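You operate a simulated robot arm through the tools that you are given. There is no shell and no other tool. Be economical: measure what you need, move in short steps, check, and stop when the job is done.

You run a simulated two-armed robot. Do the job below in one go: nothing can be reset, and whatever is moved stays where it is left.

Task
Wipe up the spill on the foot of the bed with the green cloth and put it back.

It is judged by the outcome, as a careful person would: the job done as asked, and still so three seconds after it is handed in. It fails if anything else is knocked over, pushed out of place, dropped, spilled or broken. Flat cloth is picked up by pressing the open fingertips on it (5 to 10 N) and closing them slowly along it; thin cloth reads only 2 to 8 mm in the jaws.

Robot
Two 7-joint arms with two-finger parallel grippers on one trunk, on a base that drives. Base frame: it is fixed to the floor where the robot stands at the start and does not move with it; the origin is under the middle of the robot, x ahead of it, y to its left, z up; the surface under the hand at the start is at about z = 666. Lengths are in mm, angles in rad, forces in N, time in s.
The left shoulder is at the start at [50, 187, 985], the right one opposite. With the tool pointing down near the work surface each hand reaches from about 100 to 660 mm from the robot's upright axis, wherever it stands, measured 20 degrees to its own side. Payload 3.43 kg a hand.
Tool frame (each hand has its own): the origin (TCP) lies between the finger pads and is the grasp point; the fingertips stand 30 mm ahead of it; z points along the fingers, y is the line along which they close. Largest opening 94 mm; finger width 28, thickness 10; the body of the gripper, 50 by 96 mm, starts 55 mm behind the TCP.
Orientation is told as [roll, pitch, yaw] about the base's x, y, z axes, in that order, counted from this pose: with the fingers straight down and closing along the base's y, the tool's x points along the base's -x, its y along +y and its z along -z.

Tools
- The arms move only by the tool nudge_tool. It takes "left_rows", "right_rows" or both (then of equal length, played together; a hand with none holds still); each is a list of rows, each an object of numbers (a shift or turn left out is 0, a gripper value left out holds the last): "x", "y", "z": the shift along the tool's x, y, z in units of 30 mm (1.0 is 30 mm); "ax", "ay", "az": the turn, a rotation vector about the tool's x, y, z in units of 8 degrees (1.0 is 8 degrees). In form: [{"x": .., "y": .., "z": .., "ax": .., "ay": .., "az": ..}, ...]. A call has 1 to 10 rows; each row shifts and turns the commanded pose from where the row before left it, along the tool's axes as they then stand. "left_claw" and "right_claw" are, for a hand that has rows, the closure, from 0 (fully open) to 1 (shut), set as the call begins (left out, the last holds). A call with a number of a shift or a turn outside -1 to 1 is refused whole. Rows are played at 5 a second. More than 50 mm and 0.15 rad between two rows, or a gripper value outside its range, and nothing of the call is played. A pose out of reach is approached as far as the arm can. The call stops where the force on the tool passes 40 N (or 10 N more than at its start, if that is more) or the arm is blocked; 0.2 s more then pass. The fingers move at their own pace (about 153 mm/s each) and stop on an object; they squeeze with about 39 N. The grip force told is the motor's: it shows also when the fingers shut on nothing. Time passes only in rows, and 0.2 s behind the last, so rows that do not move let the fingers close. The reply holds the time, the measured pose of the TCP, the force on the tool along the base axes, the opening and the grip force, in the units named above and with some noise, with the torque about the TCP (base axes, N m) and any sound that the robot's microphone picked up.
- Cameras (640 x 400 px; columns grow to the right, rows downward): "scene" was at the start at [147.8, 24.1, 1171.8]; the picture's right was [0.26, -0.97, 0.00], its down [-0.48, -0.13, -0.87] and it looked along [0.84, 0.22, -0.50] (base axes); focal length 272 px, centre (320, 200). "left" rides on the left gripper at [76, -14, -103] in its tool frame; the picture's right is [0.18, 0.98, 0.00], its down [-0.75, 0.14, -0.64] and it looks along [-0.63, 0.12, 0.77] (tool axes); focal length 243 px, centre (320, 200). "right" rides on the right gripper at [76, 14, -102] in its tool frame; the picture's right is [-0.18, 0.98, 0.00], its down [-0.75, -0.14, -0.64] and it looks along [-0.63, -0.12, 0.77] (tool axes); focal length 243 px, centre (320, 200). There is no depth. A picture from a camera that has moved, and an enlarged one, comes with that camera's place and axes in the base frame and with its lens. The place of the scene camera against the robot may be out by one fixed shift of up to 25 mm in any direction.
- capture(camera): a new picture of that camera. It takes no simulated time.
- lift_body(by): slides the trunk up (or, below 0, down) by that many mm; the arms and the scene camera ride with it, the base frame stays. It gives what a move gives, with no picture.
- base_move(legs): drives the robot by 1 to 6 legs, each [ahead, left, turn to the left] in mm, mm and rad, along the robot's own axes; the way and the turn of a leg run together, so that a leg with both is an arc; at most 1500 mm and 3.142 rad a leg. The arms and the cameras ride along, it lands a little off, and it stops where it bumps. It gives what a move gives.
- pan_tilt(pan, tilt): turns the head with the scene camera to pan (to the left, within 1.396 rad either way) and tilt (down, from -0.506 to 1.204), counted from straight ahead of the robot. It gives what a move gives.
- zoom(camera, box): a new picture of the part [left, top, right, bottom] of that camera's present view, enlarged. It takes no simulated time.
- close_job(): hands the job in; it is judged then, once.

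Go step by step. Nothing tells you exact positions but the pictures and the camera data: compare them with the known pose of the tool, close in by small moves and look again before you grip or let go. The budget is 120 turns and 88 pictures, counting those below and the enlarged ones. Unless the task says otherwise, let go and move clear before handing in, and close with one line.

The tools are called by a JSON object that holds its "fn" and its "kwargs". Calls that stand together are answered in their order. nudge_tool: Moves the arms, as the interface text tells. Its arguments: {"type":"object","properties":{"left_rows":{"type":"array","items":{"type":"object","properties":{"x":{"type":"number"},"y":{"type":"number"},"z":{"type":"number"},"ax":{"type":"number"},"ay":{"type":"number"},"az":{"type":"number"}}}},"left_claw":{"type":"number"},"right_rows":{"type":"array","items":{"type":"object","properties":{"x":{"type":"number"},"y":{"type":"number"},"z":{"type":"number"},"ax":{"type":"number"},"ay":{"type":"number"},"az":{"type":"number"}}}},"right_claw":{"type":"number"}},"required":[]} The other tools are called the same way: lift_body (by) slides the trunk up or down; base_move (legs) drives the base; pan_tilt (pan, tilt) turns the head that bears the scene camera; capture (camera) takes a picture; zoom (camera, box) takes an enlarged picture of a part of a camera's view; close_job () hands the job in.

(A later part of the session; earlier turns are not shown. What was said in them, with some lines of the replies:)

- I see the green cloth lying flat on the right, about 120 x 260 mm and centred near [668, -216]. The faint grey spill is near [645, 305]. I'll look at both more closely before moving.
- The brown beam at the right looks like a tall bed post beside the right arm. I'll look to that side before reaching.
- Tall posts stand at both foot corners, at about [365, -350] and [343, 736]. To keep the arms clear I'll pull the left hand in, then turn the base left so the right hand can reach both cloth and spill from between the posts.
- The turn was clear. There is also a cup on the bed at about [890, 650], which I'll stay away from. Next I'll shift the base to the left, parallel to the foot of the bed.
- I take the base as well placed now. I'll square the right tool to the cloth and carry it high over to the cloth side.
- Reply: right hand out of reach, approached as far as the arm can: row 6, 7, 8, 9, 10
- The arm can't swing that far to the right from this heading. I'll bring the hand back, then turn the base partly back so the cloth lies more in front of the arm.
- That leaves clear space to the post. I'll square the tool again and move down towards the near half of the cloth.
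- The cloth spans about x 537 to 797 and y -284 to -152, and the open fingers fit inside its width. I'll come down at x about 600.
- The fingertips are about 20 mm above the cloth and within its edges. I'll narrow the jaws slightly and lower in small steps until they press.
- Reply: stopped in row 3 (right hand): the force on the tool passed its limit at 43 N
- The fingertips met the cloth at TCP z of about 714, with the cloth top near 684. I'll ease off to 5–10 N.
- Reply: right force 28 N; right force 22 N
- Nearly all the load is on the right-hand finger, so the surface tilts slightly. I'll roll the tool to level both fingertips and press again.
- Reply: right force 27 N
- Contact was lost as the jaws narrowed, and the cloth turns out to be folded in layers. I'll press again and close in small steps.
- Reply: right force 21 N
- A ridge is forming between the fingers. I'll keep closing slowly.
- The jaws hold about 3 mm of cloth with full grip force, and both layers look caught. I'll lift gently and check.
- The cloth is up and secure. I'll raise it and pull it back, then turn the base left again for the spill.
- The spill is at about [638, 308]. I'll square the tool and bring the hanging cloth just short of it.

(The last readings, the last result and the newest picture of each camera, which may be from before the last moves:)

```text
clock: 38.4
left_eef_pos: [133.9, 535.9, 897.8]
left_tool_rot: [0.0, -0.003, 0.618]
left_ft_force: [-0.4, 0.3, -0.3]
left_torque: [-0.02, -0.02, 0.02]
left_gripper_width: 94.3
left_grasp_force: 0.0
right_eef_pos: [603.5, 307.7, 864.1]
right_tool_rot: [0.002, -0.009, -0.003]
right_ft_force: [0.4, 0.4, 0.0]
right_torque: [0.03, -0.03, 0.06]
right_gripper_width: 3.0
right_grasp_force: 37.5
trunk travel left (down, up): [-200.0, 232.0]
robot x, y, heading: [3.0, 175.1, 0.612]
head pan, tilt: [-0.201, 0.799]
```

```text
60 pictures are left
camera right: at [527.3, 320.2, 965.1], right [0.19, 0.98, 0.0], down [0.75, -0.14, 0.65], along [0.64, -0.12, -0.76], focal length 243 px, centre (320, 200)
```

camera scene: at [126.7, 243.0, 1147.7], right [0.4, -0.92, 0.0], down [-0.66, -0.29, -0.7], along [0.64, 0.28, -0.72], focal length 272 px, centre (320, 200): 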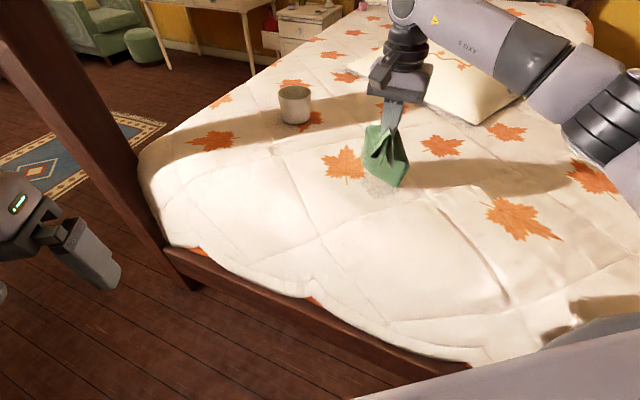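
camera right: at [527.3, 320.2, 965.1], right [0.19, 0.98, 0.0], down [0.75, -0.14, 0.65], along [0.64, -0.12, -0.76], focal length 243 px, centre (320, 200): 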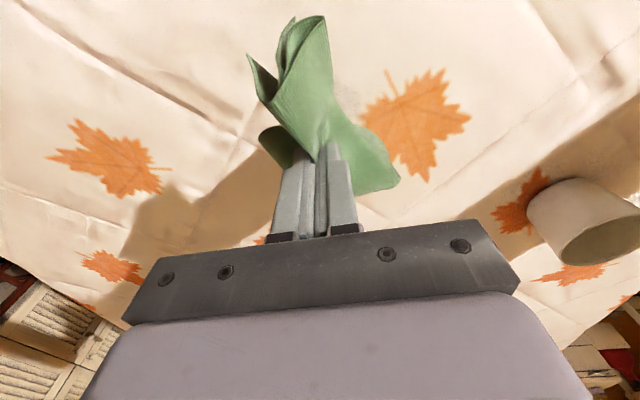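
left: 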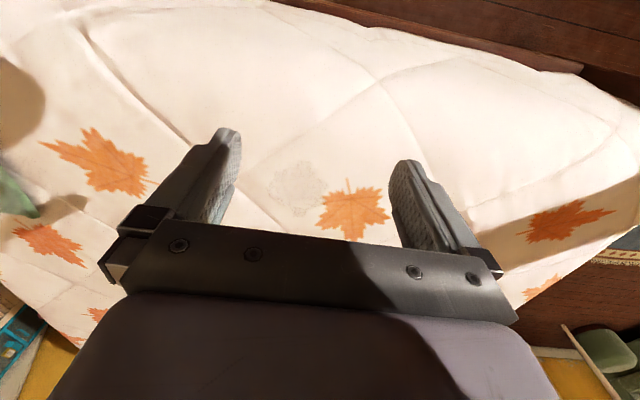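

Now I'll lower the cloth onto the near edge of the spill.

{"fn": "nudge_tool", "kwargs": {"right_rows": [{"z": 1}, {"z": 1}, {"z": 1}, {"z": 0.8}, {"z": 0.2}, {"z": 0.15}]}}

{"fn": "zoom", "kwargs": {"camera": "scene", "box": [300, 80, 500, 240]}}

```text
clock: 39.8
left_eef_pos: [132.8, 537.5, 897.7]
left_tool_rot: [0.001, 0.001, 0.617]
left_ft_force: [-0.6, 1.0, -0.6]
left_torque: [0.02, 0.03, -0.03]
left_gripper_width: 94.3
left_grasp_force: 0.1
right_eef_pos: [606.7, 307.7, 739.2]
right_tool_rot: [0.002, -0.009, 0.0]
right_ft_force: [0.1, -0.4, -0.3]
right_torque: [0.03, -0.04, 0.07]
right_gripper_width: 2.8
right_grasp_force: 37.3
trunk travel left (down, up): [-200.0, 232.0]
robot x, y, heading: [4.9, 176.4, 0.613]
head pan, tilt: [-0.201, 0.799]
```

```text
2.50 times, centred on (400, 160) of scene
camera zoom: at [126.7, 242.9, 1147.7], right [0.4, -0.92, 0.0], down [-0.66, -0.29, -0.7], along [0.64, 0.28, -0.72], focal length 679 px, centre (120, 300)
```

zoom: 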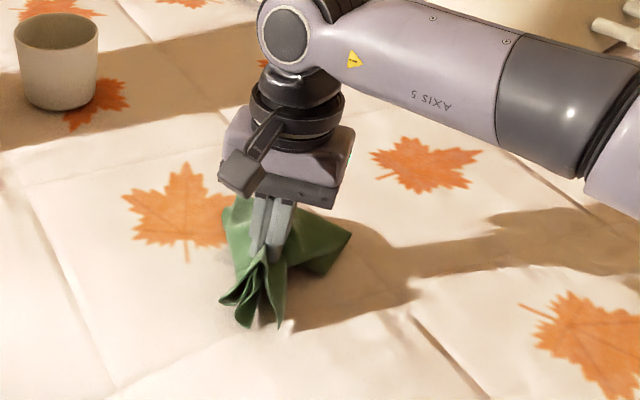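

{"fn": "nudge_tool", "kwargs": {"right_rows": [{"z": 0.3}, {"z": 0.25}, {"z": 0.15}, {"z": 0.1}]}}

```text
clock: 40.8
left_eef_pos: [132.1, 537.3, 898.6]
left_tool_rot: [0.002, -0.001, 0.615]
left_ft_force: [-0.9, 0.0, 0.5]
left_torque: [0.01, 0.02, 0.0]
left_gripper_width: 94.1
left_grasp_force: 0.0
right_eef_pos: [606.8, 307.1, 717.0]
right_tool_rot: [0.007, -0.013, 0.0]
right_ft_force: [-1.2, 0.3, 6.9]
right_torque: [0.07, 0.01, 0.01]
right_gripper_width: 3.0
right_grasp_force: 37.7
trunk travel left (down, up): [-200.0, 232.0]
robot x, y, heading: [6.1, 180.4, 0.614]
head pan, tilt: [-0.201, 0.799]
```

The cloth is pressing at about 7 N. I'll stroke outward along the middle of the spill and back.

{"fn": "nudge_tool", "kwargs": {"right_rows": [{"x": -0.5}, {"x": -0.5}, {"x": -0.5}, {"x": -0.5}, {"x": -0.5}]}}

{"fn": "capture", "kwargs": {"camera": "scene"}}

```text
clock: 42.0
left_eef_pos: [132.7, 536.2, 897.6]
left_tool_rot: [0.001, 0.0, 0.617]
left_ft_force: [0.0, -0.4, 0.1]
left_torque: [-0.01, -0.05, 0.02]
left_gripper_width: 93.9
left_grasp_force: 0.1
right_eef_pos: [681.5, 306.8, 717.0]
right_tool_rot: [0.004, -0.011, 0.0]
right_ft_force: [-1.2, -0.2, 2.5]
right_torque: [0.02, 0.04, 0.05]
right_gripper_width: 2.7
right_grasp_force: 37.8
trunk travel left (down, up): [-200.0, 232.0]
robot x, y, heading: [3.8, 178.9, 0.616]
head pan, tilt: [-0.201, 0.799]
```

```text
58 pictures are left
camera scene: at [126.4, 242.9, 1147.7], right [0.4, -0.92, 0.0], down [-0.66, -0.29, -0.7], along [0.64, 0.28, -0.72], focal length 272 px, centre (320, 200)
```

scene: 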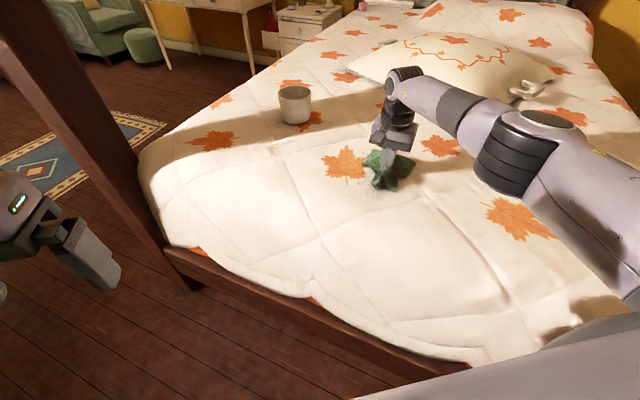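

The reach is fine. I'll press slightly more and raster across the spill.

{"fn": "nudge_tool", "kwargs": {"right_rows": [{"x": -0.5, "z": 0.12}, {"x": 0.6}, {"x": 0.6}, {"x": 0.6}, {"x": 0.6}, {"x": 0.6, "z": -0.04}, {"x": 0.6}, {"y": 0.7}]}}

{"fn": "nudge_tool", "kwargs": {"right_rows": [{"x": -0.6}, {"x": -0.6}, {"x": -0.6}, {"x": -0.6}, {"x": -0.6}, {"x": -0.6}, {"y": 0.7}]}}

{"fn": "nudge_tool", "kwargs": {"right_rows": [{"x": 0.6}, {"x": 0.6}, {"x": 0.6}, {"x": 0.6}, {"x": 0.6}, {"x": 0.6}]}}

{"fn": "capture", "kwargs": {"camera": "scene"}}

```text
clock: 43.8
left_eef_pos: [132.6, 535.5, 897.8]
left_tool_rot: [0.0, 0.0, 0.616]
left_ft_force: [0.1, -0.1, 0.9]
left_torque: [0.01, -0.02, -0.03]
left_gripper_width: 94.1
left_grasp_force: 0.1
right_eef_pos: [577.6, 324.1, 713.6]
right_tool_rot: [0.002, -0.009, 0.0]
right_ft_force: [-1.1, -3.4, 6.7]
right_torque: [-0.11, 0.01, 0.01]
right_gripper_width: 3.1
right_grasp_force: 37.1
right hand out of reach, approached as far as the arm can: row 1
trunk travel left (down, up): [-200.0, 232.0]
robot x, y, heading: [3.6, 172.8, 0.621]
head pan, tilt: [-0.201, 0.799]
```

```text
clock: 45.4
left_eef_pos: [133.6, 535.8, 897.5]
left_tool_rot: [-0.001, -0.001, 0.615]
left_ft_force: [0.2, 0.7, 0.0]
left_torque: [0.0, 0.0, -0.02]
left_gripper_width: 94.1
left_grasp_force: 0.0
right_eef_pos: [667.1, 332.0, 715.6]
right_tool_rot: [0.003, -0.01, 0.001]
right_ft_force: [0.2, -0.2, 0.6]
right_torque: [0.01, -0.01, -0.02]
right_gripper_width: 3.2
right_grasp_force: 37.6
right hand out of reach, approached as far as the arm can: row 6, 7
trunk travel left (down, up): [-200.0, 232.0]
robot x, y, heading: [4.5, 173.4, 0.616]
head pan, tilt: [-0.201, 0.799]
```

```text
clock: 46.8
left_eef_pos: [132.8, 535.8, 897.7]
left_tool_rot: [0.001, -0.001, 0.616]
left_ft_force: [0.6, -0.7, 0.7]
left_torque: [0.02, 0.01, -0.01]
left_gripper_width: 93.8
left_grasp_force: 0.0
right_eef_pos: [557.4, 330.7, 714.5]
right_tool_rot: [0.002, -0.012, -0.002]
right_ft_force: [2.0, 0.9, 2.2]
right_torque: [0.05, -0.04, 0.03]
right_gripper_width: 3.2
right_grasp_force: 38.2
trunk travel left (down, up): [-200.0, 232.0]
robot x, y, heading: [-1.2, 177.5, 0.615]
head pan, tilt: [-0.201, 0.799]
```

```text
57 pictures are left
camera scene: at [126.6, 242.8, 1147.7], right [0.4, -0.92, 0.0], down [-0.66, -0.29, -0.7], along [0.64, 0.28, -0.72], focal length 272 px, centre (320, 200)
```

scene: 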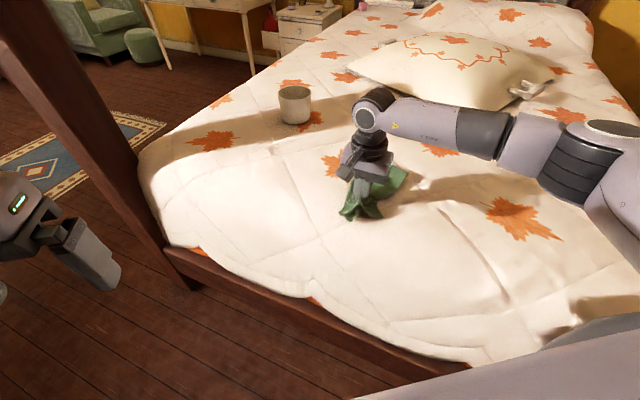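

The force is light on this side and the far-left part was out of reach. I'll lift the cloth and look at what is left.

{"fn": "nudge_tool", "kwargs": {"right_rows": [{"z": -1, "y": -0.8}, {"z": -1, "y": -0.8}, {"z": -1, "y": -0.8}, {"z": -1, "y": -0.8}, {"y": -1}, {"y": -1}]}}

{"fn": "zoom", "kwargs": {"camera": "scene", "box": [290, 100, 490, 260]}}

```text
clock: 48.2
left_eef_pos: [133.0, 536.2, 897.6]
left_tool_rot: [-0.001, -0.001, 0.614]
left_ft_force: [0.8, 1.0, 0.8]
left_torque: [0.01, 0.01, 0.02]
left_gripper_width: 94.0
left_grasp_force: 0.1
right_eef_pos: [557.9, 173.2, 832.5]
right_tool_rot: [0.003, -0.01, 0.001]
right_ft_force: [0.3, 0.4, -0.6]
right_torque: [0.02, 0.01, 0.05]
right_gripper_width: 3.0
right_grasp_force: 37.5
trunk travel left (down, up): [-200.0, 232.0]
robot x, y, heading: [6.0, 171.9, 0.611]
head pan, tilt: [-0.201, 0.799]
```

```text
2.50 times, centred on (390, 180) of scene
camera zoom: at [126.7, 242.7, 1147.7], right [0.4, -0.92, 0.0], down [-0.66, -0.29, -0.7], along [0.64, 0.28, -0.72], focal length 679 px, centre (145, 250)
```

zoom: 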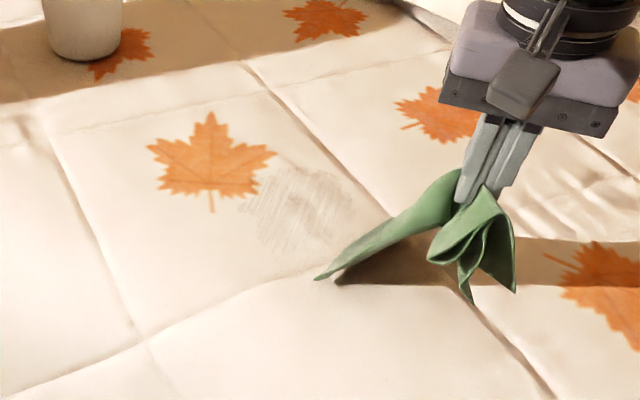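

Wiping works: the mark is streaky and fainter. I'll locate what is left with the hand camera.

{"fn": "capture", "kwargs": {"camera": "right"}}

```text
55 pictures are left
camera right: at [480.4, 186.3, 933.8], right [0.18, 0.98, 0.0], down [0.75, -0.14, 0.65], along [0.64, -0.12, -0.76], focal length 243 px, centre (320, 200)
```

right: 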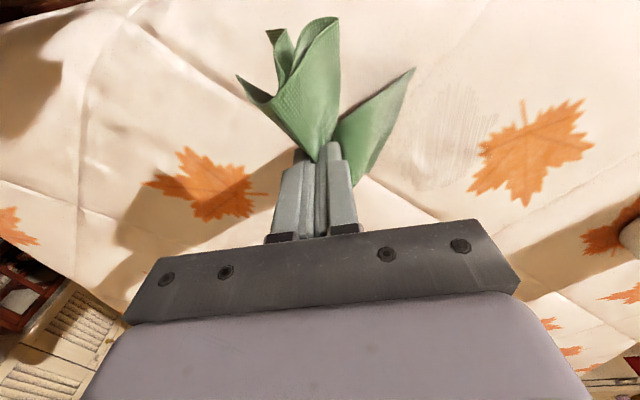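

What is left spans about x 570 to 705 and y 262 to 350. I'll shift and turn the base slightly so the far part is well within reach.

{"fn": "base_move", "kwargs": {"legs": [[46, 66, 0], [0, 0, 0.14]]}}

```text
clock: 50.1
left_eef_pos: [78.8, 632.3, 897.6]
left_tool_rot: [0.0, 0.002, 0.76]
left_ft_force: [0.4, -0.3, -0.4]
left_torque: [0.0, 0.01, 0.0]
left_gripper_width: 94.3
left_grasp_force: 0.0
right_eef_pos: [551.5, 334.2, 833.1]
right_tool_rot: [0.003, -0.011, 0.145]
right_ft_force: [-0.4, -0.5, 0.0]
right_torque: [0.03, 0.01, -0.03]
right_gripper_width: 2.9
right_grasp_force: 37.5
trunk travel left (down, up): [-200.0, 232.0]
robot x, y, heading: [3.9, 257.6, 0.759]
head pan, tilt: [-0.201, 0.799]
```

{"fn": "nudge_tool", "kwargs": {"right_rows": [{"az": 0.52}, {"az": 0.52}, {"x": -0.1, "y": -0.57, "z": 0.9}, {"x": -0.1, "y": -0.57, "z": 0.9}, {"x": -0.1, "y": -0.57, "z": 0.9}, {"x": -0.1, "y": -0.57, "z": 0.9}, {"z": 0.25}, {"z": 0.15}, {"z": 0.1}]}}

```text
clock: 52.1
left_eef_pos: [77.2, 632.4, 898.7]
left_tool_rot: [-0.003, 0.0, 0.761]
left_ft_force: [0.4, 0.0, -0.5]
left_torque: [-0.01, -0.02, -0.01]
left_gripper_width: 94.0
left_grasp_force: 0.0
right_eef_pos: [563.8, 268.4, 714.7]
right_tool_rot: [0.009, -0.017, -0.002]
right_ft_force: [-0.4, 4.8, 23.0]
right_torque: [0.14, 0.02, -0.01]
right_gripper_width: 3.2
right_grasp_force: 38.0
trunk travel left (down, up): [-200.0, 232.0]
robot x, y, heading: [1.1, 254.7, 0.76]
head pan, tilt: [-0.201, 0.799]
```

{"fn": "nudge_tool", "kwargs": {"right_rows": [{"z": -0.08}, {"x": -0.6}, {"x": -0.6}, {"x": -0.6}, {"x": -0.6}, {"x": -0.6}, {"x": -0.6}, {"x": -0.6}, {"x": -0.6}]}}

```text
clock: 54.1
left_eef_pos: [79.1, 633.0, 898.1]
left_tool_rot: [0.003, 0.001, 0.761]
left_ft_force: [0.4, 0.4, -0.1]
left_torque: [0.02, 0.0, 0.0]
left_gripper_width: 94.0
left_grasp_force: 0.1
right_eef_pos: [707.5, 266.4, 714.0]
right_tool_rot: [0.004, -0.011, 0.001]
right_ft_force: [-3.4, 0.8, 6.8]
right_torque: [0.02, 0.12, 0.02]
right_gripper_width: 3.0
right_grasp_force: 37.6
trunk travel left (down, up): [-200.0, 232.0]
robot x, y, heading: [2.2, 253.5, 0.763]
head pan, tilt: [-0.201, 0.799]
```

{"fn": "nudge_tool", "kwargs": {"right_rows": [{"y": 0.7, "z": 0.06}, {"x": 0.6}, {"x": 0.6}, {"x": 0.6}, {"x": 0.6}, {"x": 0.6}, {"x": 0.6}, {"x": 0.6}, {"x": 0.6}]}}

{"fn": "nudge_tool", "kwargs": {"right_rows": [{"y": 0.7}, {"x": -0.6}, {"x": -0.6}, {"x": -0.6}, {"x": -0.6}, {"x": -0.6}, {"x": -0.6}, {"x": -0.6}, {"x": -0.6}]}}

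{"fn": "nudge_tool", "kwargs": {"right_rows": [{"y": 0.7}, {"x": 0.6}, {"x": 0.6}, {"x": 0.6}, {"x": 0.6}, {"x": 0.6}, {"x": 0.6}, {"x": 0.6}, {"x": 0.6}]}}

{"fn": "nudge_tool", "kwargs": {"right_rows": [{"y": 0.7}, {"x": -0.6}, {"x": -0.6}, {"x": -0.6}, {"x": -0.6}, {"x": -0.6}, {"x": -0.6}, {"x": -0.6}, {"x": -0.6}]}}

```text
clock: 56.1
left_eef_pos: [78.6, 632.4, 899.5]
left_tool_rot: [0.0, -0.002, 0.761]
left_ft_force: [-0.5, 0.2, -1.2]
left_torque: [-0.02, 0.0, 0.02]
left_gripper_width: 94.1
left_grasp_force: 0.1
right_eef_pos: [563.9, 288.8, 713.9]
right_tool_rot: [0.011, -0.018, -0.003]
right_ft_force: [12.3, -0.3, 29.4]
right_torque: [0.08, -0.2, -0.03]
right_gripper_width: 3.1
right_grasp_force: 37.4
trunk travel left (down, up): [-200.0, 232.0]
robot x, y, heading: [6.6, 256.4, 0.759]
head pan, tilt: [-0.201, 0.799]
```

```text
clock: 56.6
left_eef_pos: [78.1, 631.4, 897.9]
left_tool_rot: [-0.001, 0.0, 0.761]
left_ft_force: [0.1, 0.0, -0.1]
left_torque: [0.04, 0.03, 0.01]
left_gripper_width: 93.8
left_grasp_force: 0.1
right_eef_pos: [564.8, 307.3, 714.9]
right_tool_rot: [0.006, -0.007, 0.002]
right_ft_force: [-4.7, -4.1, 17.4]
right_torque: [-0.05, 0.23, 0.03]
right_gripper_width: 3.1
right_grasp_force: 37.4
trunk travel left (down, up): [-200.0, 232.0]
robot x, y, heading: [3.9, 252.3, 0.761]
head pan, tilt: [-0.201, 0.799]
stopped in row 2 (right hand): the force on the tool passed its limit at 43 N (the readings are from after the stop); the commanded pose is now the measured one
```

```text
clock: 58.6
left_eef_pos: [78.8, 632.1, 898.0]
left_tool_rot: [0.001, 0.001, 0.76]
left_ft_force: [0.5, -0.4, 0.0]
left_torque: [-0.03, -0.01, 0.03]
left_gripper_width: 94.0
left_grasp_force: 0.0
right_eef_pos: [421.2, 326.5, 710.1]
right_tool_rot: [0.002, -0.002, 0.001]
right_ft_force: [-0.4, 0.0, -0.5]
right_torque: [-0.01, -0.02, 0.01]
right_gripper_width: 3.1
right_grasp_force: 37.6
trunk travel left (down, up): [-200.0, 232.0]
robot x, y, heading: [4.9, 251.9, 0.756]
head pan, tilt: [-0.201, 0.799]
```

```text
clock: 60.6
left_eef_pos: [77.3, 631.3, 898.2]
left_tool_rot: [-0.003, 0.0, 0.762]
left_ft_force: [-0.8, -0.9, 1.2]
left_torque: [0.02, 0.05, 0.03]
left_gripper_width: 93.7
left_grasp_force: 0.0
right_eef_pos: [565.2, 348.0, 714.3]
right_tool_rot: [0.006, -0.006, 0.003]
right_ft_force: [-13.4, 0.2, 27.4]
right_torque: [0.13, 0.33, 0.09]
right_gripper_width: 3.2
right_grasp_force: 37.3
trunk travel left (down, up): [-200.0, 232.0]
robot x, y, heading: [0.3, 257.8, 0.76]
head pan, tilt: [-0.201, 0.799]
```

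One stroke stopped on force and the next ran short of the spill, over clean bed, with no harm. I'll ease the pressure and continue one stroke at a time.

{"fn": "nudge_tool", "kwargs": {"right_rows": [{"z": -0.1}, {"x": -0.6}, {"x": -0.6}, {"x": -0.6, "z": 0.03}, {"x": -0.6}, {"x": -0.6, "z": 0.03}, {"x": -0.6}, {"x": -0.6}, {"x": -0.6}]}}

```text
clock: 62.6
left_eef_pos: [77.3, 632.0, 898.3]
left_tool_rot: [-0.002, -0.002, 0.761]
left_ft_force: [0.2, 0.1, -0.2]
left_torque: [-0.01, 0.02, 0.06]
left_gripper_width: 94.1
left_grasp_force: 0.0
right_eef_pos: [707.9, 350.6, 714.2]
right_tool_rot: [0.004, -0.007, 0.004]
right_ft_force: [-8.6, 0.8, 16.3]
right_torque: [0.13, 0.18, 0.11]
right_gripper_width: 3.2
right_grasp_force: 37.5
trunk travel left (down, up): [-200.0, 232.0]
robot x, y, heading: [3.5, 254.4, 0.754]
head pan, tilt: [-0.201, 0.799]
```

{"fn": "nudge_tool", "kwargs": {"right_rows": [{"y": -0.7}, {"x": 0.6}, {"x": 0.6}, {"x": 0.6}, {"x": 0.6}, {"x": 0.6}, {"x": 0.6, "z": -0.04}, {"x": 0.6, "z": -0.04}, {"x": 0.6, "z": -0.04}]}}

{"fn": "nudge_tool", "kwargs": {"right_rows": [{"y": -0.7}, {"x": -0.6}, {"x": -0.6, "z": 0.04}, {"x": -0.6, "z": 0.04}, {"x": -0.6}, {"x": -0.6, "z": 0.03}, {"x": -0.6}, {"x": -0.6}, {"x": -0.6}]}}

```text
clock: 64.6
left_eef_pos: [77.6, 632.4, 897.2]
left_tool_rot: [0.0, -0.001, 0.761]
left_ft_force: [-0.1, 1.0, -0.8]
left_torque: [0.01, -0.03, 0.0]
left_gripper_width: 93.6
left_grasp_force: 0.0
right_eef_pos: [564.9, 328.3, 713.5]
right_tool_rot: [0.0, 0.0, 0.003]
right_ft_force: [3.2, 0.4, 3.6]
right_torque: [-0.01, -0.06, 0.04]
right_gripper_width: 3.2
right_grasp_force: 37.7
trunk travel left (down, up): [-200.0, 232.0]
robot x, y, heading: [1.6, 254.4, 0.761]
head pan, tilt: [-0.201, 0.799]
```

```text
clock: 66.6
left_eef_pos: [77.8, 632.3, 898.3]
left_tool_rot: [0.001, 0.0, 0.76]
left_ft_force: [0.1, -0.2, 0.5]
left_torque: [0.03, 0.0, 0.01]
left_gripper_width: 93.9
left_grasp_force: 0.1
right_eef_pos: [710.5, 308.0, 712.5]
right_tool_rot: [0.004, -0.005, 0.0]
right_ft_force: [-2.3, 0.3, 5.7]
right_torque: [0.04, 0.09, 0.03]
right_gripper_width: 3.1
right_grasp_force: 37.3
trunk travel left (down, up): [-200.0, 232.0]
robot x, y, heading: [5.1, 256.9, 0.761]
head pan, tilt: [-0.201, 0.799]
```

Next come two more return strokes over the middle, then I'll lift away and look.

{"fn": "nudge_tool", "kwargs": {"right_rows": [{"z": 0.05}, {"x": 0.6}, {"x": 0.6}, {"x": 0.6}, {"x": 0.6}, {"x": 0.6, "z": -0.03}, {"x": 0.6, "z": -0.03}, {"x": 0.6, "z": -0.03}, {"x": 0.6, "z": -0.03}]}}

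{"fn": "nudge_tool", "kwargs": {"right_rows": [{"z": -1, "y": -0.9}, {"z": -1, "y": -0.9}, {"z": -1, "y": -0.9}, {"z": -1, "y": -0.9}, {"y": -1}, {"y": -1}]}}

{"fn": "capture", "kwargs": {"camera": "right"}}

{"fn": "zoom", "kwargs": {"camera": "scene", "box": [320, 100, 520, 260]}}

```text
clock: 68.6
left_eef_pos: [78.7, 631.6, 897.5]
left_tool_rot: [0.002, 0.0, 0.761]
left_ft_force: [-0.8, -0.5, 0.2]
left_torque: [0.02, 0.02, 0.02]
left_gripper_width: 93.8
left_grasp_force: 0.0
right_eef_pos: [563.3, 307.7, 714.6]
right_tool_rot: [0.001, 0.0, 0.002]
right_ft_force: [2.0, -0.4, 1.9]
right_torque: [-0.02, -0.01, 0.05]
right_gripper_width: 3.0
right_grasp_force: 37.7
trunk travel left (down, up): [-200.0, 232.0]
robot x, y, heading: [4.3, 253.9, 0.762]
head pan, tilt: [-0.201, 0.799]
```

```text
clock: 70.0
left_eef_pos: [79.8, 632.3, 898.0]
left_tool_rot: [0.0, 0.0, 0.761]
left_ft_force: [-0.1, 0.3, 0.9]
left_torque: [0.0, 0.03, 0.0]
left_gripper_width: 94.1
left_grasp_force: 0.1
right_eef_pos: [564.9, 139.1, 833.3]
right_tool_rot: [0.003, -0.003, 0.003]
right_ft_force: [1.0, 0.2, -0.5]
right_torque: [0.0, 0.02, 0.05]
right_gripper_width: 2.9
right_grasp_force: 37.5
trunk travel left (down, up): [-200.0, 232.0]
robot x, y, heading: [-0.4, 257.7, 0.755]
head pan, tilt: [-0.201, 0.799]
```

```text
54 pictures are left
camera right: at [488.2, 151.2, 934.7], right [0.18, 0.98, 0.0], down [0.75, -0.14, 0.64], along [0.63, -0.11, -0.77], focal length 243 px, centre (320, 200)
```

right: 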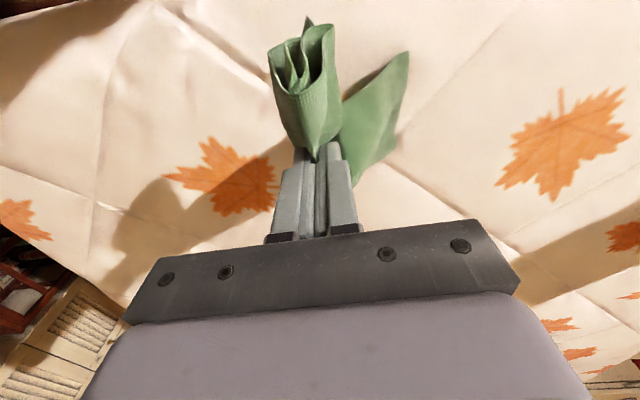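

```text
2.50 times, centred on (420, 180) of scene
camera zoom: at [115.1, 340.0, 1147.7], right [0.53, -0.85, 0.0], down [-0.61, -0.38, -0.7], along [0.59, 0.37, -0.72], focal length 679 px, centre (70, 250)
```

zoom: 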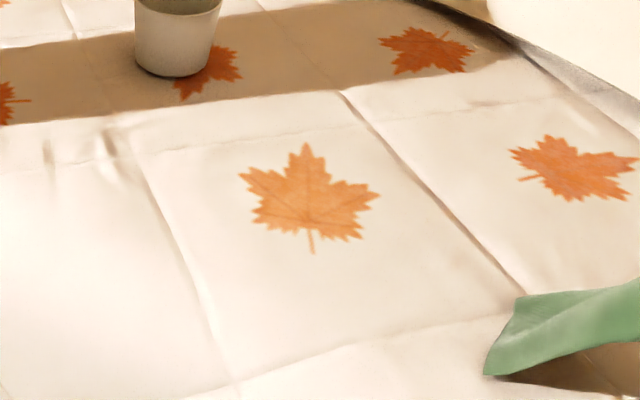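

The spill is gone. Now I'll raise the cloth and drive the base back to the pick-up pose.

{"fn": "nudge_tool", "kwargs": {"right_rows": [{"z": -1, "y": 0.6, "x": 0.6}, {"z": -1, "y": 0.7, "x": 0.6}, {"z": -1, "y": 0.7, "x": 0.6}]}}

{"fn": "base_move", "kwargs": {"legs": [[0, 0, -0.51], [-20, -77, 0]]}}

{"fn": "pan_tilt", "kwargs": {"pan": -0.8, "tilt": 0.7}}

{"fn": "capture", "kwargs": {"camera": "scene"}}

```text
clock: 70.8
left_eef_pos: [78.4, 632.7, 898.0]
left_tool_rot: [0.001, 0.0, 0.759]
left_ft_force: [0.4, 0.3, 0.6]
left_torque: [0.0, 0.01, 0.0]
left_gripper_width: 93.8
left_grasp_force: 0.1
right_eef_pos: [510.3, 196.4, 923.9]
right_tool_rot: [0.002, 0.0, 0.0]
right_ft_force: [-0.2, -0.7, 3.1]
right_torque: [0.0, 0.0, 0.01]
right_gripper_width: 2.9
right_grasp_force: 37.3
trunk travel left (down, up): [-200.0, 232.0]
robot x, y, heading: [0.9, 254.1, 0.759]
head pan, tilt: [-0.201, 0.799]
```

```text
clock: 73.6
left_eef_pos: [251.3, 469.3, 898.4]
left_tool_rot: [-0.001, 0.001, 0.256]
left_ft_force: [0.2, 0.4, -0.1]
left_torque: [-0.01, 0.02, 0.0]
left_gripper_width: 94.1
left_grasp_force: 0.0
right_eef_pos: [418.8, -120.8, 925.3]
right_tool_rot: [0.004, -0.002, -0.501]
right_ft_force: [0.0, 0.6, -0.1]
right_torque: [0.0, 0.01, 0.04]
right_gripper_width: 2.8
right_grasp_force: 37.3
trunk travel left (down, up): [-200.0, 232.0]
robot x, y, heading: [4.0, 180.7, 0.263]
head pan, tilt: [-0.201, 0.799]
```

```text
clock: 74.6
left_eef_pos: [251.1, 466.9, 899.2]
left_tool_rot: [0.0, 0.001, 0.257]
left_ft_force: [-0.1, 0.0, -0.4]
left_torque: [-0.01, -0.05, 0.01]
left_gripper_width: 93.9
left_grasp_force: 0.1
right_eef_pos: [419.6, -120.1, 925.2]
right_tool_rot: [0.002, -0.003, -0.503]
right_ft_force: [-0.1, -0.8, -0.5]
right_torque: [-0.01, -0.02, 0.06]
right_gripper_width: 3.0
right_grasp_force: 38.2
trunk travel left (down, up): [-200.0, 232.0]
robot x, y, heading: [4.9, 175.8, 0.255]
head pan, tilt: [-0.799, 0.7]
```

```text
52 pictures are left
camera scene: at [133.6, 148.2, 1155.9], right [-0.52, -0.86, 0.0], down [-0.55, 0.33, -0.76], along [0.65, -0.4, -0.64], focal length 272 px, centre (320, 200)
```

scene: 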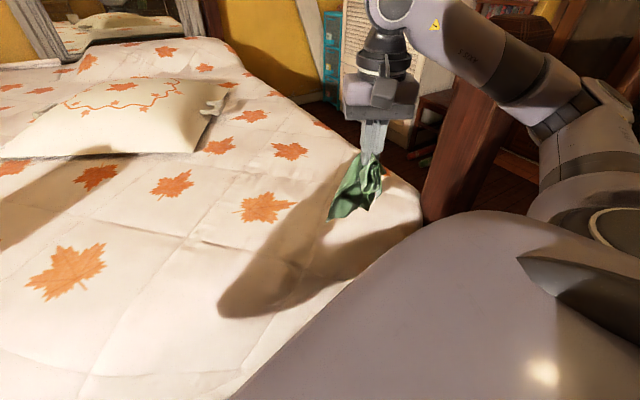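

The cloth hangs ready. To lay it flat with its tail pointing outward as before, I need more forward reach there. I'll extend the hand, which tucks the elbow away from the post, then turn and shift the base slightly to the right.

{"fn": "nudge_tool", "kwargs": {"right_rows": [{"az": -0.6}, {"az": -0.6}, {"az": -0.6}, {"x": -1, "y": 0.95}, {"x": -1, "y": 0.95}, {"x": -1, "y": 0.95}]}}

{"fn": "base_move", "kwargs": {"legs": [[0, 0, 0.25], [-50, -92, 0]]}}

{"fn": "pan_tilt", "kwargs": {"pan": -0.9, "tilt": 0.7}}

{"fn": "capture", "kwargs": {"camera": "scene"}}

```text
clock: 76.0
left_eef_pos: [251.0, 468.2, 897.5]
left_tool_rot: [0.001, 0.002, 0.257]
left_ft_force: [-0.3, 0.3, 0.1]
left_torque: [-0.02, 0.01, -0.03]
left_gripper_width: 94.2
left_grasp_force: 0.0
right_eef_pos: [527.7, -58.6, 928.2]
right_tool_rot: [0.003, -0.004, -0.25]
right_ft_force: [-0.7, 0.1, -0.5]
right_torque: [-0.02, 0.01, 0.0]
right_gripper_width: 3.0
right_grasp_force: 37.3
trunk travel left (down, up): [-200.0, 232.0]
robot x, y, heading: [1.9, 176.1, 0.252]
head pan, tilt: [-0.799, 0.7]
```

```text
clock: 78.3
left_eef_pos: [169.7, 416.6, 897.9]
left_tool_rot: [0.001, 0.001, 0.51]
left_ft_force: [0.0, -0.3, -0.6]
left_torque: [0.01, -0.01, -0.01]
left_gripper_width: 94.0
left_grasp_force: 0.0
right_eef_pos: [570.9, -24.3, 927.5]
right_tool_rot: [0.003, -0.003, 0.002]
right_ft_force: [-0.4, -0.3, 0.9]
right_torque: [0.02, -0.02, -0.06]
right_gripper_width: 2.9
right_grasp_force: 37.5
trunk travel left (down, up): [-200.0, 232.0]
robot x, y, heading: [0.3, 72.9, 0.506]
head pan, tilt: [-0.799, 0.7]
```

```text
clock: 79.0
left_eef_pos: [170.3, 416.7, 898.3]
left_tool_rot: [-0.001, 0.0, 0.512]
left_ft_force: [-0.4, 0.5, 0.7]
left_torque: [-0.01, -0.01, -0.03]
left_gripper_width: 94.1
left_grasp_force: 0.1
right_eef_pos: [570.7, -26.2, 928.0]
right_tool_rot: [0.001, -0.003, 0.003]
right_ft_force: [0.6, -0.1, -0.7]
right_torque: [0.02, -0.01, -0.01]
right_gripper_width: 3.3
right_grasp_force: 37.6
trunk travel left (down, up): [-200.0, 232.0]
robot x, y, heading: [1.0, 71.7, 0.508]
head pan, tilt: [-0.901, 0.7]
```

```text
51 pictures are left
camera scene: at [134.7, 69.1, 1155.9], right [-0.38, -0.92, 0.0], down [-0.6, 0.25, -0.76], along [0.71, -0.29, -0.64], focal length 272 px, centre (320, 200)
```

scene: 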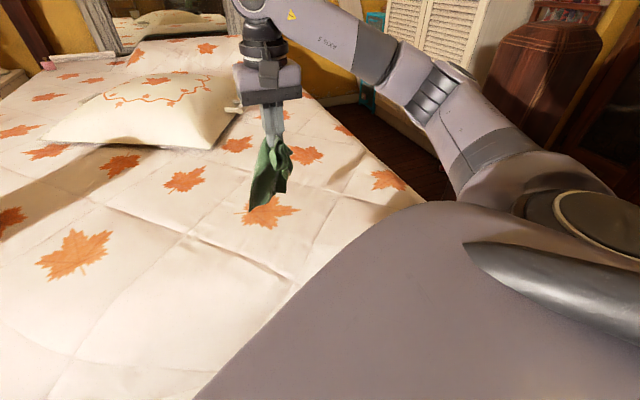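

The elbow is well clear of the post. I'll move over to the cloth's line, then tilt the fingers outward for extra reach.

{"fn": "nudge_tool", "kwargs": {"right_rows": [{"x": -0.35, "y": -1}, {"x": -0.35, "y": -1}, {"x": -0.35, "y": -1}, {"x": -0.35, "y": -1}, {"x": -0.35, "y": -1}, {"x": -0.35, "y": -1}, {"y": -0.43}]}}

{"fn": "nudge_tool", "kwargs": {"right_rows": [{"ay": -0.8}, {"ay": -0.8}, {"ay": -0.8}, {"ay": -0.8}, {"ay": -0.8}]}}

```text
clock: 80.6
left_eef_pos: [169.7, 416.9, 896.4]
left_tool_rot: [0.0, 0.0, 0.509]
left_ft_force: [-0.3, 0.5, -0.2]
left_torque: [0.02, 0.0, 0.01]
left_gripper_width: 94.0
left_grasp_force: 0.1
right_eef_pos: [633.1, -218.0, 927.8]
right_tool_rot: [0.002, -0.004, 0.003]
right_ft_force: [0.5, -0.9, -0.2]
right_torque: [-0.06, -0.03, -0.04]
right_gripper_width: 3.1
right_grasp_force: 37.6
trunk travel left (down, up): [-200.0, 232.0]
robot x, y, heading: [-0.8, 71.2, 0.505]
head pan, tilt: [-0.901, 0.7]
```

```text
clock: 81.8
left_eef_pos: [171.0, 417.4, 897.6]
left_tool_rot: [0.0, 0.0, 0.51]
left_ft_force: [-1.0, 0.2, 0.1]
left_torque: [-0.05, 0.03, 0.0]
left_gripper_width: 94.0
left_grasp_force: 0.0
right_eef_pos: [635.7, -216.0, 928.6]
right_tool_rot: [0.005, -0.567, 0.002]
right_ft_force: [-0.1, 0.8, -0.4]
right_torque: [0.02, 0.01, -0.07]
right_gripper_width: 3.0
right_grasp_force: 38.1
trunk travel left (down, up): [-200.0, 232.0]
robot x, y, heading: [3.9, 73.3, 0.512]
head pan, tilt: [-0.901, 0.7]
```

{"fn": "nudge_tool", "kwargs": {"right_rows": [{"x": -0.79, "z": 0.5}, {"x": -0.79, "z": 0.5}, {"x": -0.79, "z": 0.5}, {"x": -0.79, "z": 0.5}, {"x": -0.79, "z": 0.5}]}}

{"fn": "capture", "kwargs": {"camera": "scene"}}

{"fn": "capture", "kwargs": {"camera": "right"}}

```text
clock: 83.0
left_eef_pos: [169.1, 417.4, 897.6]
left_tool_rot: [0.0, -0.001, 0.511]
left_ft_force: [0.1, 0.1, 0.8]
left_torque: [-0.01, -0.03, 0.01]
left_gripper_width: 94.0
left_grasp_force: 0.1
right_eef_pos: [776.3, -220.2, 925.9]
right_tool_rot: [0.0, -0.561, 0.002]
right_ft_force: [0.3, 0.0, -0.4]
right_torque: [0.02, 0.01, -0.05]
right_gripper_width: 3.1
right_grasp_force: 37.8
trunk travel left (down, up): [-200.0, 232.0]
robot x, y, heading: [5.5, 69.4, 0.507]
head pan, tilt: [-0.901, 0.7]
```

```text
50 pictures are left
camera scene: at [134.7, 69.1, 1155.9], right [-0.38, -0.92, 0.0], down [-0.6, 0.25, -0.76], along [0.71, -0.29, -0.64], focal length 272 px, centre (320, 200)
```

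scene: 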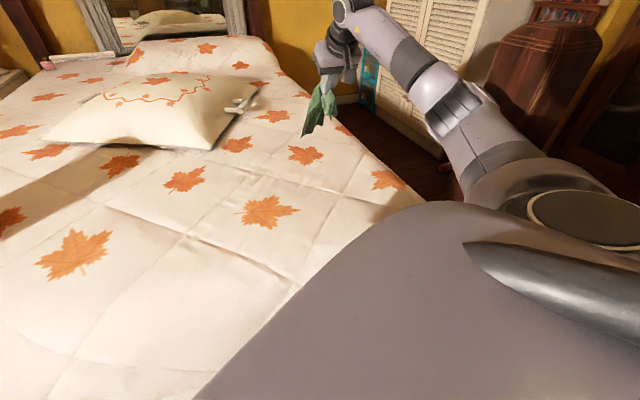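

```text
49 pictures are left
camera right: at [656.8, -206.5, 971.9], right [0.15, 0.98, 0.1], down [0.3, -0.14, 0.94], along [0.94, -0.12, -0.31], focal length 243 px, centre (320, 200)
```

right: 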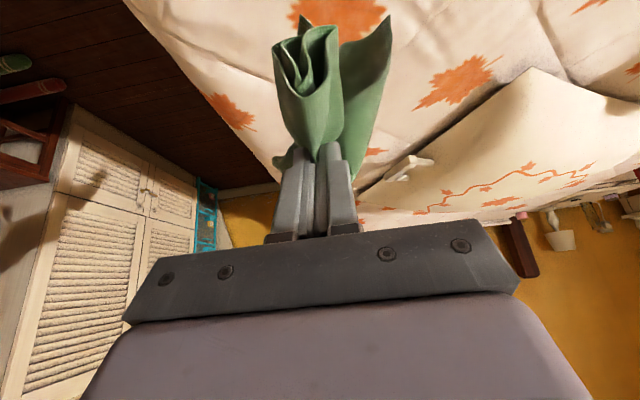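

The pillow is clear. I'll lower until the tail touches, then draw the hand back while lowering so the cloth lays out.

{"fn": "nudge_tool", "kwargs": {"right_rows": [{"x": 0.37, "z": 0.58}, {"x": 0.37, "z": 0.58}]}}

{"fn": "zoom", "kwargs": {"camera": "scene", "box": [240, 40, 400, 160]}}

```text
clock: 83.6
left_eef_pos: [169.8, 417.0, 897.4]
left_tool_rot: [0.0, 0.001, 0.51]
left_ft_force: [0.0, 0.4, -0.2]
left_torque: [-0.01, 0.0, -0.01]
left_gripper_width: 94.1
left_grasp_force: 0.1
right_eef_pos: [775.0, -217.2, 887.1]
right_tool_rot: [0.003, -0.561, 0.001]
right_ft_force: [0.0, 0.5, -0.5]
right_torque: [-0.02, 0.02, -0.05]
right_gripper_width: 2.9
right_grasp_force: 37.9
trunk travel left (down, up): [-200.0, 232.0]
robot x, y, heading: [0.5, 69.8, 0.505]
head pan, tilt: [-0.901, 0.7]
```

```text
3.33 times, centred on (320, 100) of scene
camera zoom: at [134.7, 69.0, 1155.9], right [-0.38, -0.92, 0.0], down [-0.6, 0.25, -0.76], along [0.71, -0.29, -0.64], focal length 906 px, centre (320, 533)
```

zoom: 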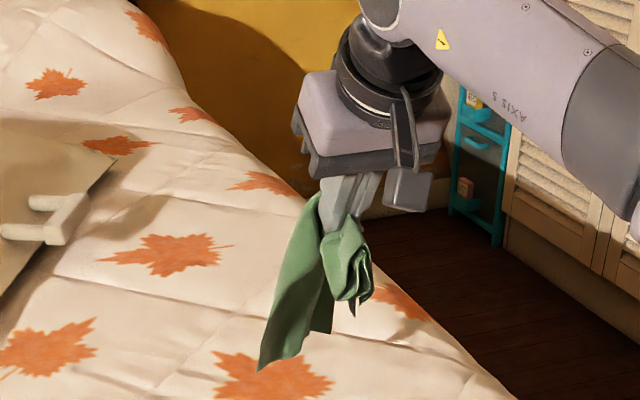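

{"fn": "nudge_tool", "kwargs": {"right_rows": [{"x": 0.36, "z": 0.56}, {"x": 0.36, "z": 0.56}, {"x": 0.84, "z": -0.26}, {"x": 0.84, "z": -0.26}, {"x": 0.88}, {"x": 0.88}]}}

{"fn": "zoom", "kwargs": {"camera": "scene", "box": [240, 60, 440, 220]}}

```text
clock: 85.0
left_eef_pos: [170.0, 416.8, 897.4]
left_tool_rot: [-0.001, -0.001, 0.511]
left_ft_force: [-0.3, -0.7, -0.3]
left_torque: [0.02, 0.01, 0.0]
left_gripper_width: 94.0
left_grasp_force: 0.0
right_eef_pos: [678.6, -216.5, 806.5]
right_tool_rot: [0.003, -0.56, 0.002]
right_ft_force: [-0.6, -0.4, -0.3]
right_torque: [-0.04, -0.01, -0.07]
right_gripper_width: 2.9
right_grasp_force: 37.6
trunk travel left (down, up): [-200.0, 232.0]
robot x, y, heading: [3.7, 72.4, 0.51]
head pan, tilt: [-0.901, 0.7]
```

```text
2.50 times, centred on (340, 140) of scene
camera zoom: at [134.6, 69.1, 1155.9], right [-0.38, -0.92, 0.0], down [-0.6, 0.25, -0.76], along [0.71, -0.29, -0.64], focal length 679 px, centre (270, 350)
```

zoom: 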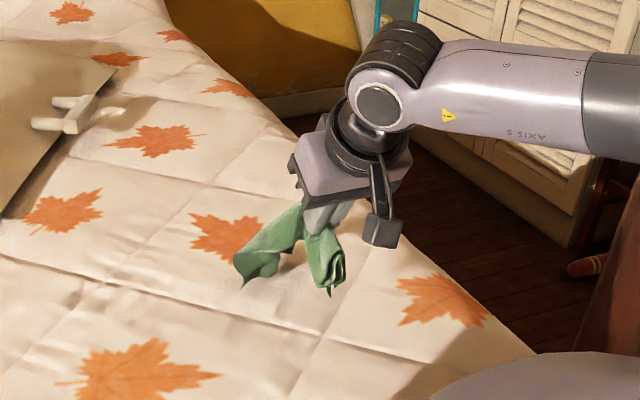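

The tail rests at about x 790. I'll continue down and back.

{"fn": "nudge_tool", "kwargs": {"right_rows": [{"x": 0.88, "z": 0.13}, {"x": 0.88, "z": 0.13}, {"x": 0.6, "z": 0.3}, {"x": 0.55, "z": 0.35}]}}

{"fn": "zoom", "kwargs": {"camera": "scene", "box": [240, 60, 440, 220]}}

{"fn": "capture", "kwargs": {"camera": "right"}}

```text
clock: 86.0
left_eef_pos: [170.9, 417.0, 897.0]
left_tool_rot: [-0.001, -0.001, 0.509]
left_ft_force: [1.2, 0.1, -0.5]
left_torque: [0.01, 0.03, -0.01]
left_gripper_width: 94.1
left_grasp_force: 0.0
right_eef_pos: [619.7, -216.1, 734.9]
right_tool_rot: [0.003, -0.564, -0.001]
right_ft_force: [0.4, 0.5, -0.1]
right_torque: [-0.03, 0.0, -0.05]
right_gripper_width: 2.8
right_grasp_force: 37.1
trunk travel left (down, up): [-200.0, 232.0]
robot x, y, heading: [0.8, 73.0, 0.51]
head pan, tilt: [-0.901, 0.7]
```

```text
2.50 times, centred on (340, 140) of scene
camera zoom: at [134.6, 69.1, 1155.9], right [-0.38, -0.92, 0.0], down [-0.6, 0.25, -0.76], along [0.71, -0.29, -0.64], focal length 679 px, centre (270, 350)
```

zoom: 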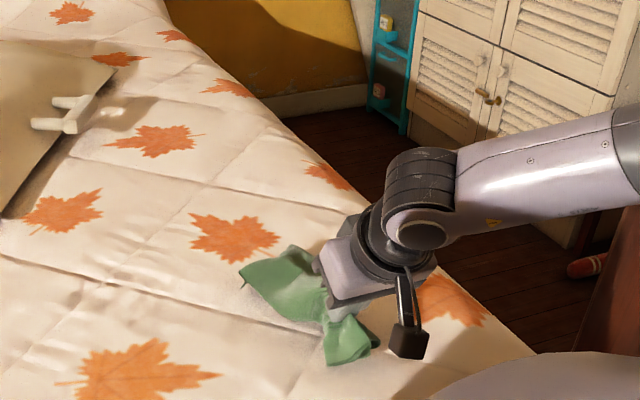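

```text
45 pictures are left
camera right: at [500.6, -203.5, 780.1], right [0.15, 0.98, 0.1], down [0.29, -0.14, 0.94], along [0.94, -0.11, -0.31], focal length 243 px, centre (320, 200)
```

right: 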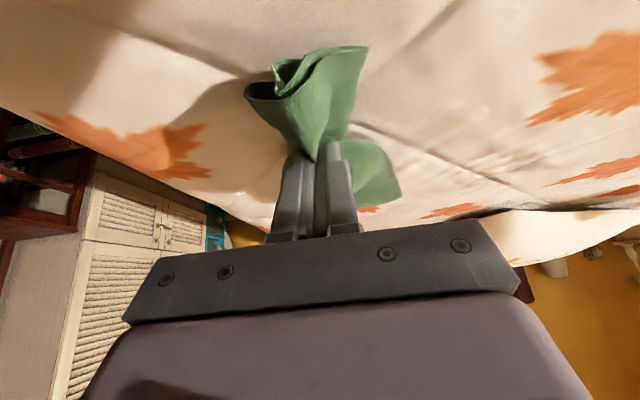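

It is laying out well. I'll lower the last bit and open the fingers lightly so the ridge spreads.

{"fn": "nudge_tool", "kwargs": {"right_rows": [{"x": 0.4, "z": 0.17}, {"x": 0.4, "z": 0.17}, {}]}}

{"fn": "nudge_tool", "kwargs": {"right_rows": [{}, {}], "right_claw": 0.6}}

{"fn": "nudge_tool", "kwargs": {"right_rows": [{}, {}, {}], "right_claw": 0.1}}

{"fn": "capture", "kwargs": {"camera": "right"}}

```text
clock: 86.8
left_eef_pos: [168.3, 417.8, 898.9]
left_tool_rot: [-0.002, 0.0, 0.512]
left_ft_force: [-0.7, 0.4, -0.4]
left_torque: [0.03, -0.04, 0.0]
left_gripper_width: 94.0
left_grasp_force: 0.1
right_eef_pos: [605.0, -216.4, 717.0]
right_tool_rot: [0.001, -0.572, 0.0]
right_ft_force: [7.0, -1.4, 16.4]
right_torque: [-0.05, -0.29, -0.04]
right_gripper_width: 2.8
right_grasp_force: 37.9
trunk travel left (down, up): [-200.0, 232.0]
robot x, y, heading: [-0.5, 67.6, 0.515]
head pan, tilt: [-0.901, 0.7]
```

```text
clock: 87.4
left_eef_pos: [169.3, 417.9, 897.5]
left_tool_rot: [0.0, 0.001, 0.509]
left_ft_force: [0.2, -0.5, -0.6]
left_torque: [-0.02, -0.01, -0.01]
left_gripper_width: 93.9
left_grasp_force: 0.0
right_eef_pos: [603.8, -216.6, 715.2]
right_tool_rot: [0.0, -0.562, 0.001]
right_ft_force: [-0.2, -0.1, 16.8]
right_torque: [-0.11, -0.06, 0.03]
right_gripper_width: 35.8
right_grasp_force: 0.1
trunk travel left (down, up): [-200.0, 232.0]
robot x, y, heading: [2.7, 72.8, 0.511]
head pan, tilt: [-0.901, 0.7]
```

```text
clock: 88.2
left_eef_pos: [169.7, 417.4, 897.7]
left_tool_rot: [-0.001, 0.0, 0.51]
left_ft_force: [0.4, 0.4, -0.2]
left_torque: [0.01, 0.02, 0.03]
left_gripper_width: 94.1
left_grasp_force: 0.1
right_eef_pos: [604.2, -217.2, 715.3]
right_tool_rot: [0.001, -0.564, 0.003]
right_ft_force: [-1.5, -7.2, 16.6]
right_torque: [0.33, -0.03, 0.04]
right_gripper_width: 80.3
right_grasp_force: 0.0
trunk travel left (down, up): [-200.0, 232.0]
robot x, y, heading: [1.4, 70.9, 0.51]
head pan, tilt: [-0.901, 0.7]
```

```text
44 pictures are left
camera right: at [484.4, -204.7, 759.5], right [0.15, 0.98, 0.1], down [0.29, -0.14, 0.95], along [0.94, -0.12, -0.31], focal length 243 px, centre (320, 200)
```

right: 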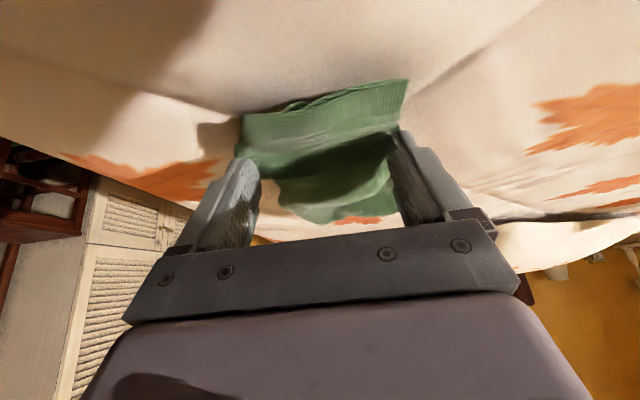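

The ridge spread out nicely. I'll lift straight up off the cloth and check how it lies.

{"fn": "nudge_tool", "kwargs": {"right_rows": [{"x": -0.36, "z": -0.56}, {"x": -0.4, "z": -0.75}, {"x": -0.4, "z": -0.75}, {"x": -0.5, "z": -0.8}, {"x": -0.5, "z": -0.8}, {"x": -0.5, "z": -0.8}]}}

{"fn": "nudge_tool", "kwargs": {"right_rows": [{"ay": 0.8, "x": 0.5, "z": -0.3}, {"ay": 0.8, "x": 0.5, "z": -0.3}, {"ay": 0.8, "x": 0.5, "z": -0.3}, {"ay": 0.8, "x": 0.5}, {"ay": 0.8, "x": 0.5}]}}

{"fn": "capture", "kwargs": {"camera": "right"}}

{"fn": "capture", "kwargs": {"camera": "scene"}}

```text
clock: 89.6
left_eef_pos: [170.7, 418.4, 897.8]
left_tool_rot: [0.0, -0.001, 0.511]
left_ft_force: [-0.4, -0.4, -0.5]
left_torque: [0.0, -0.01, 0.02]
left_gripper_width: 93.7
left_grasp_force: 0.1
right_eef_pos: [598.3, -217.7, 869.9]
right_tool_rot: [0.004, -0.562, 0.001]
right_ft_force: [0.4, 0.1, -0.2]
right_torque: [-0.01, -0.02, -0.03]
right_gripper_width: 84.6
right_grasp_force: 0.1
trunk travel left (down, up): [-200.0, 232.0]
robot x, y, heading: [2.4, 70.1, 0.514]
head pan, tilt: [-0.901, 0.7]
```

```text
clock: 90.8
left_eef_pos: [171.3, 417.6, 897.7]
left_tool_rot: [0.0, 0.0, 0.508]
left_ft_force: [-0.1, 0.1, -0.1]
left_torque: [-0.05, 0.04, -0.03]
left_gripper_width: 94.2
left_grasp_force: 0.1
right_eef_pos: [519.1, -217.9, 870.7]
right_tool_rot: [0.003, -0.002, 0.005]
right_ft_force: [0.4, -0.2, 0.0]
right_torque: [-0.03, 0.03, -0.02]
right_gripper_width: 84.5
right_grasp_force: 0.2
trunk travel left (down, up): [-200.0, 232.0]
robot x, y, heading: [1.2, 77.0, 0.51]
head pan, tilt: [-0.901, 0.7]
```

```text
43 pictures are left
camera right: at [442.8, -204.8, 971.4], right [0.18, 0.98, 0.0], down [0.75, -0.14, 0.64], along [0.63, -0.11, -0.77], focal length 243 px, centre (320, 200)
```

right: 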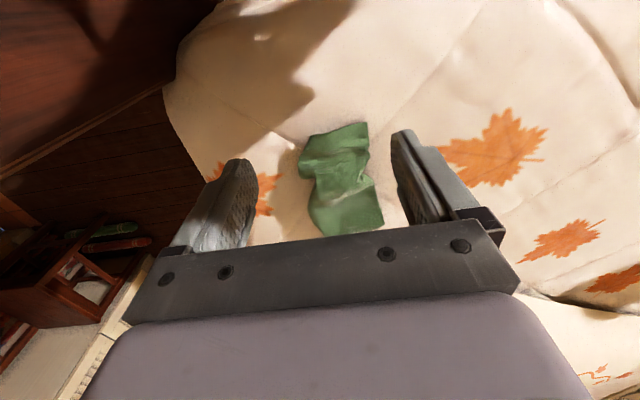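

```text
42 pictures are left
camera scene: at [134.7, 69.0, 1155.9], right [-0.38, -0.92, 0.0], down [-0.6, 0.25, -0.76], along [0.71, -0.29, -0.64], focal length 272 px, centre (320, 200)
```

scene: 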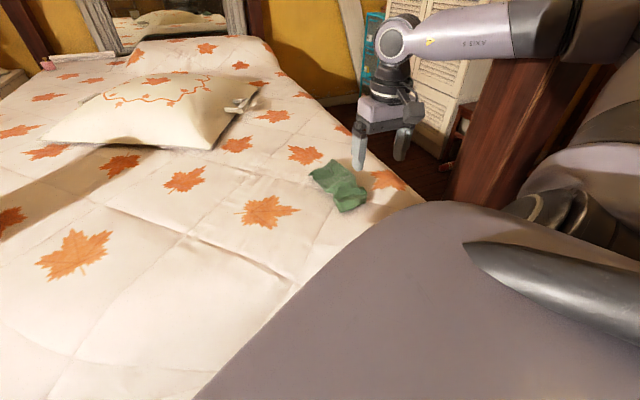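

The cloth now lies at about x 570 to 760 and y -253 to -151, so its centre is within 15 mm of the original. I'll look closely at its state and at the wiped spot.

{"fn": "zoom", "kwargs": {"camera": "right", "box": [240, 90, 440, 250]}}

{"fn": "pan_tilt", "kwargs": {"pan": -0.1, "tilt": 0.7}}

{"fn": "capture", "kwargs": {"camera": "scene"}}

```text
2.50 times, centred on (340, 170) of right
camera zoom: at [442.8, -204.8, 971.4], right [0.18, 0.98, 0.0], down [0.75, -0.14, 0.64], along [0.63, -0.11, -0.77], focal length 606 px, centre (270, 275)
```

zoom: 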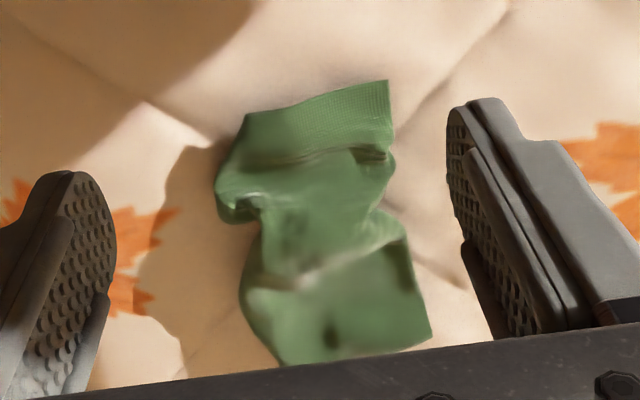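

```text
clock: 91.9
left_eef_pos: [169.3, 416.6, 897.3]
left_tool_rot: [0.0, 0.0, 0.512]
left_ft_force: [-0.4, -0.2, -0.1]
left_torque: [0.01, -0.04, 0.01]
left_gripper_width: 94.1
left_grasp_force: 0.1
right_eef_pos: [519.6, -217.4, 870.4]
right_tool_rot: [0.002, -0.005, 0.004]
right_ft_force: [0.0, 0.9, 0.3]
right_torque: [0.02, -0.02, -0.02]
right_gripper_width: 84.6
right_grasp_force: 0.1
trunk travel left (down, up): [-200.0, 232.0]
robot x, y, heading: [3.7, 74.0, 0.508]
head pan, tilt: [-0.099, 0.7]
```

```text
40 pictures are left
camera scene: at [134.0, 135.2, 1155.9], right [0.4, -0.92, 0.0], down [-0.59, -0.26, -0.76], along [0.7, 0.3, -0.64], focal length 272 px, centre (320, 200)
```

scene: 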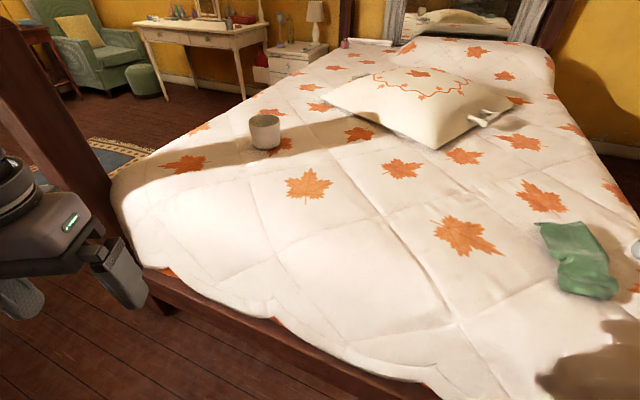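

The spill is gone, the cup and pillow are untouched, and the cloth is lying back in its place with both hands clear. I'm handing the job in.

{"fn": "close_job", "kwargs": {}}

```text
The job is handed in.
```

I wiped up the spill with the green cloth and put the cloth back within about 15 mm of where it lay; it is slightly wrinkled rather than perfectly flat. Nothing else was disturbed.
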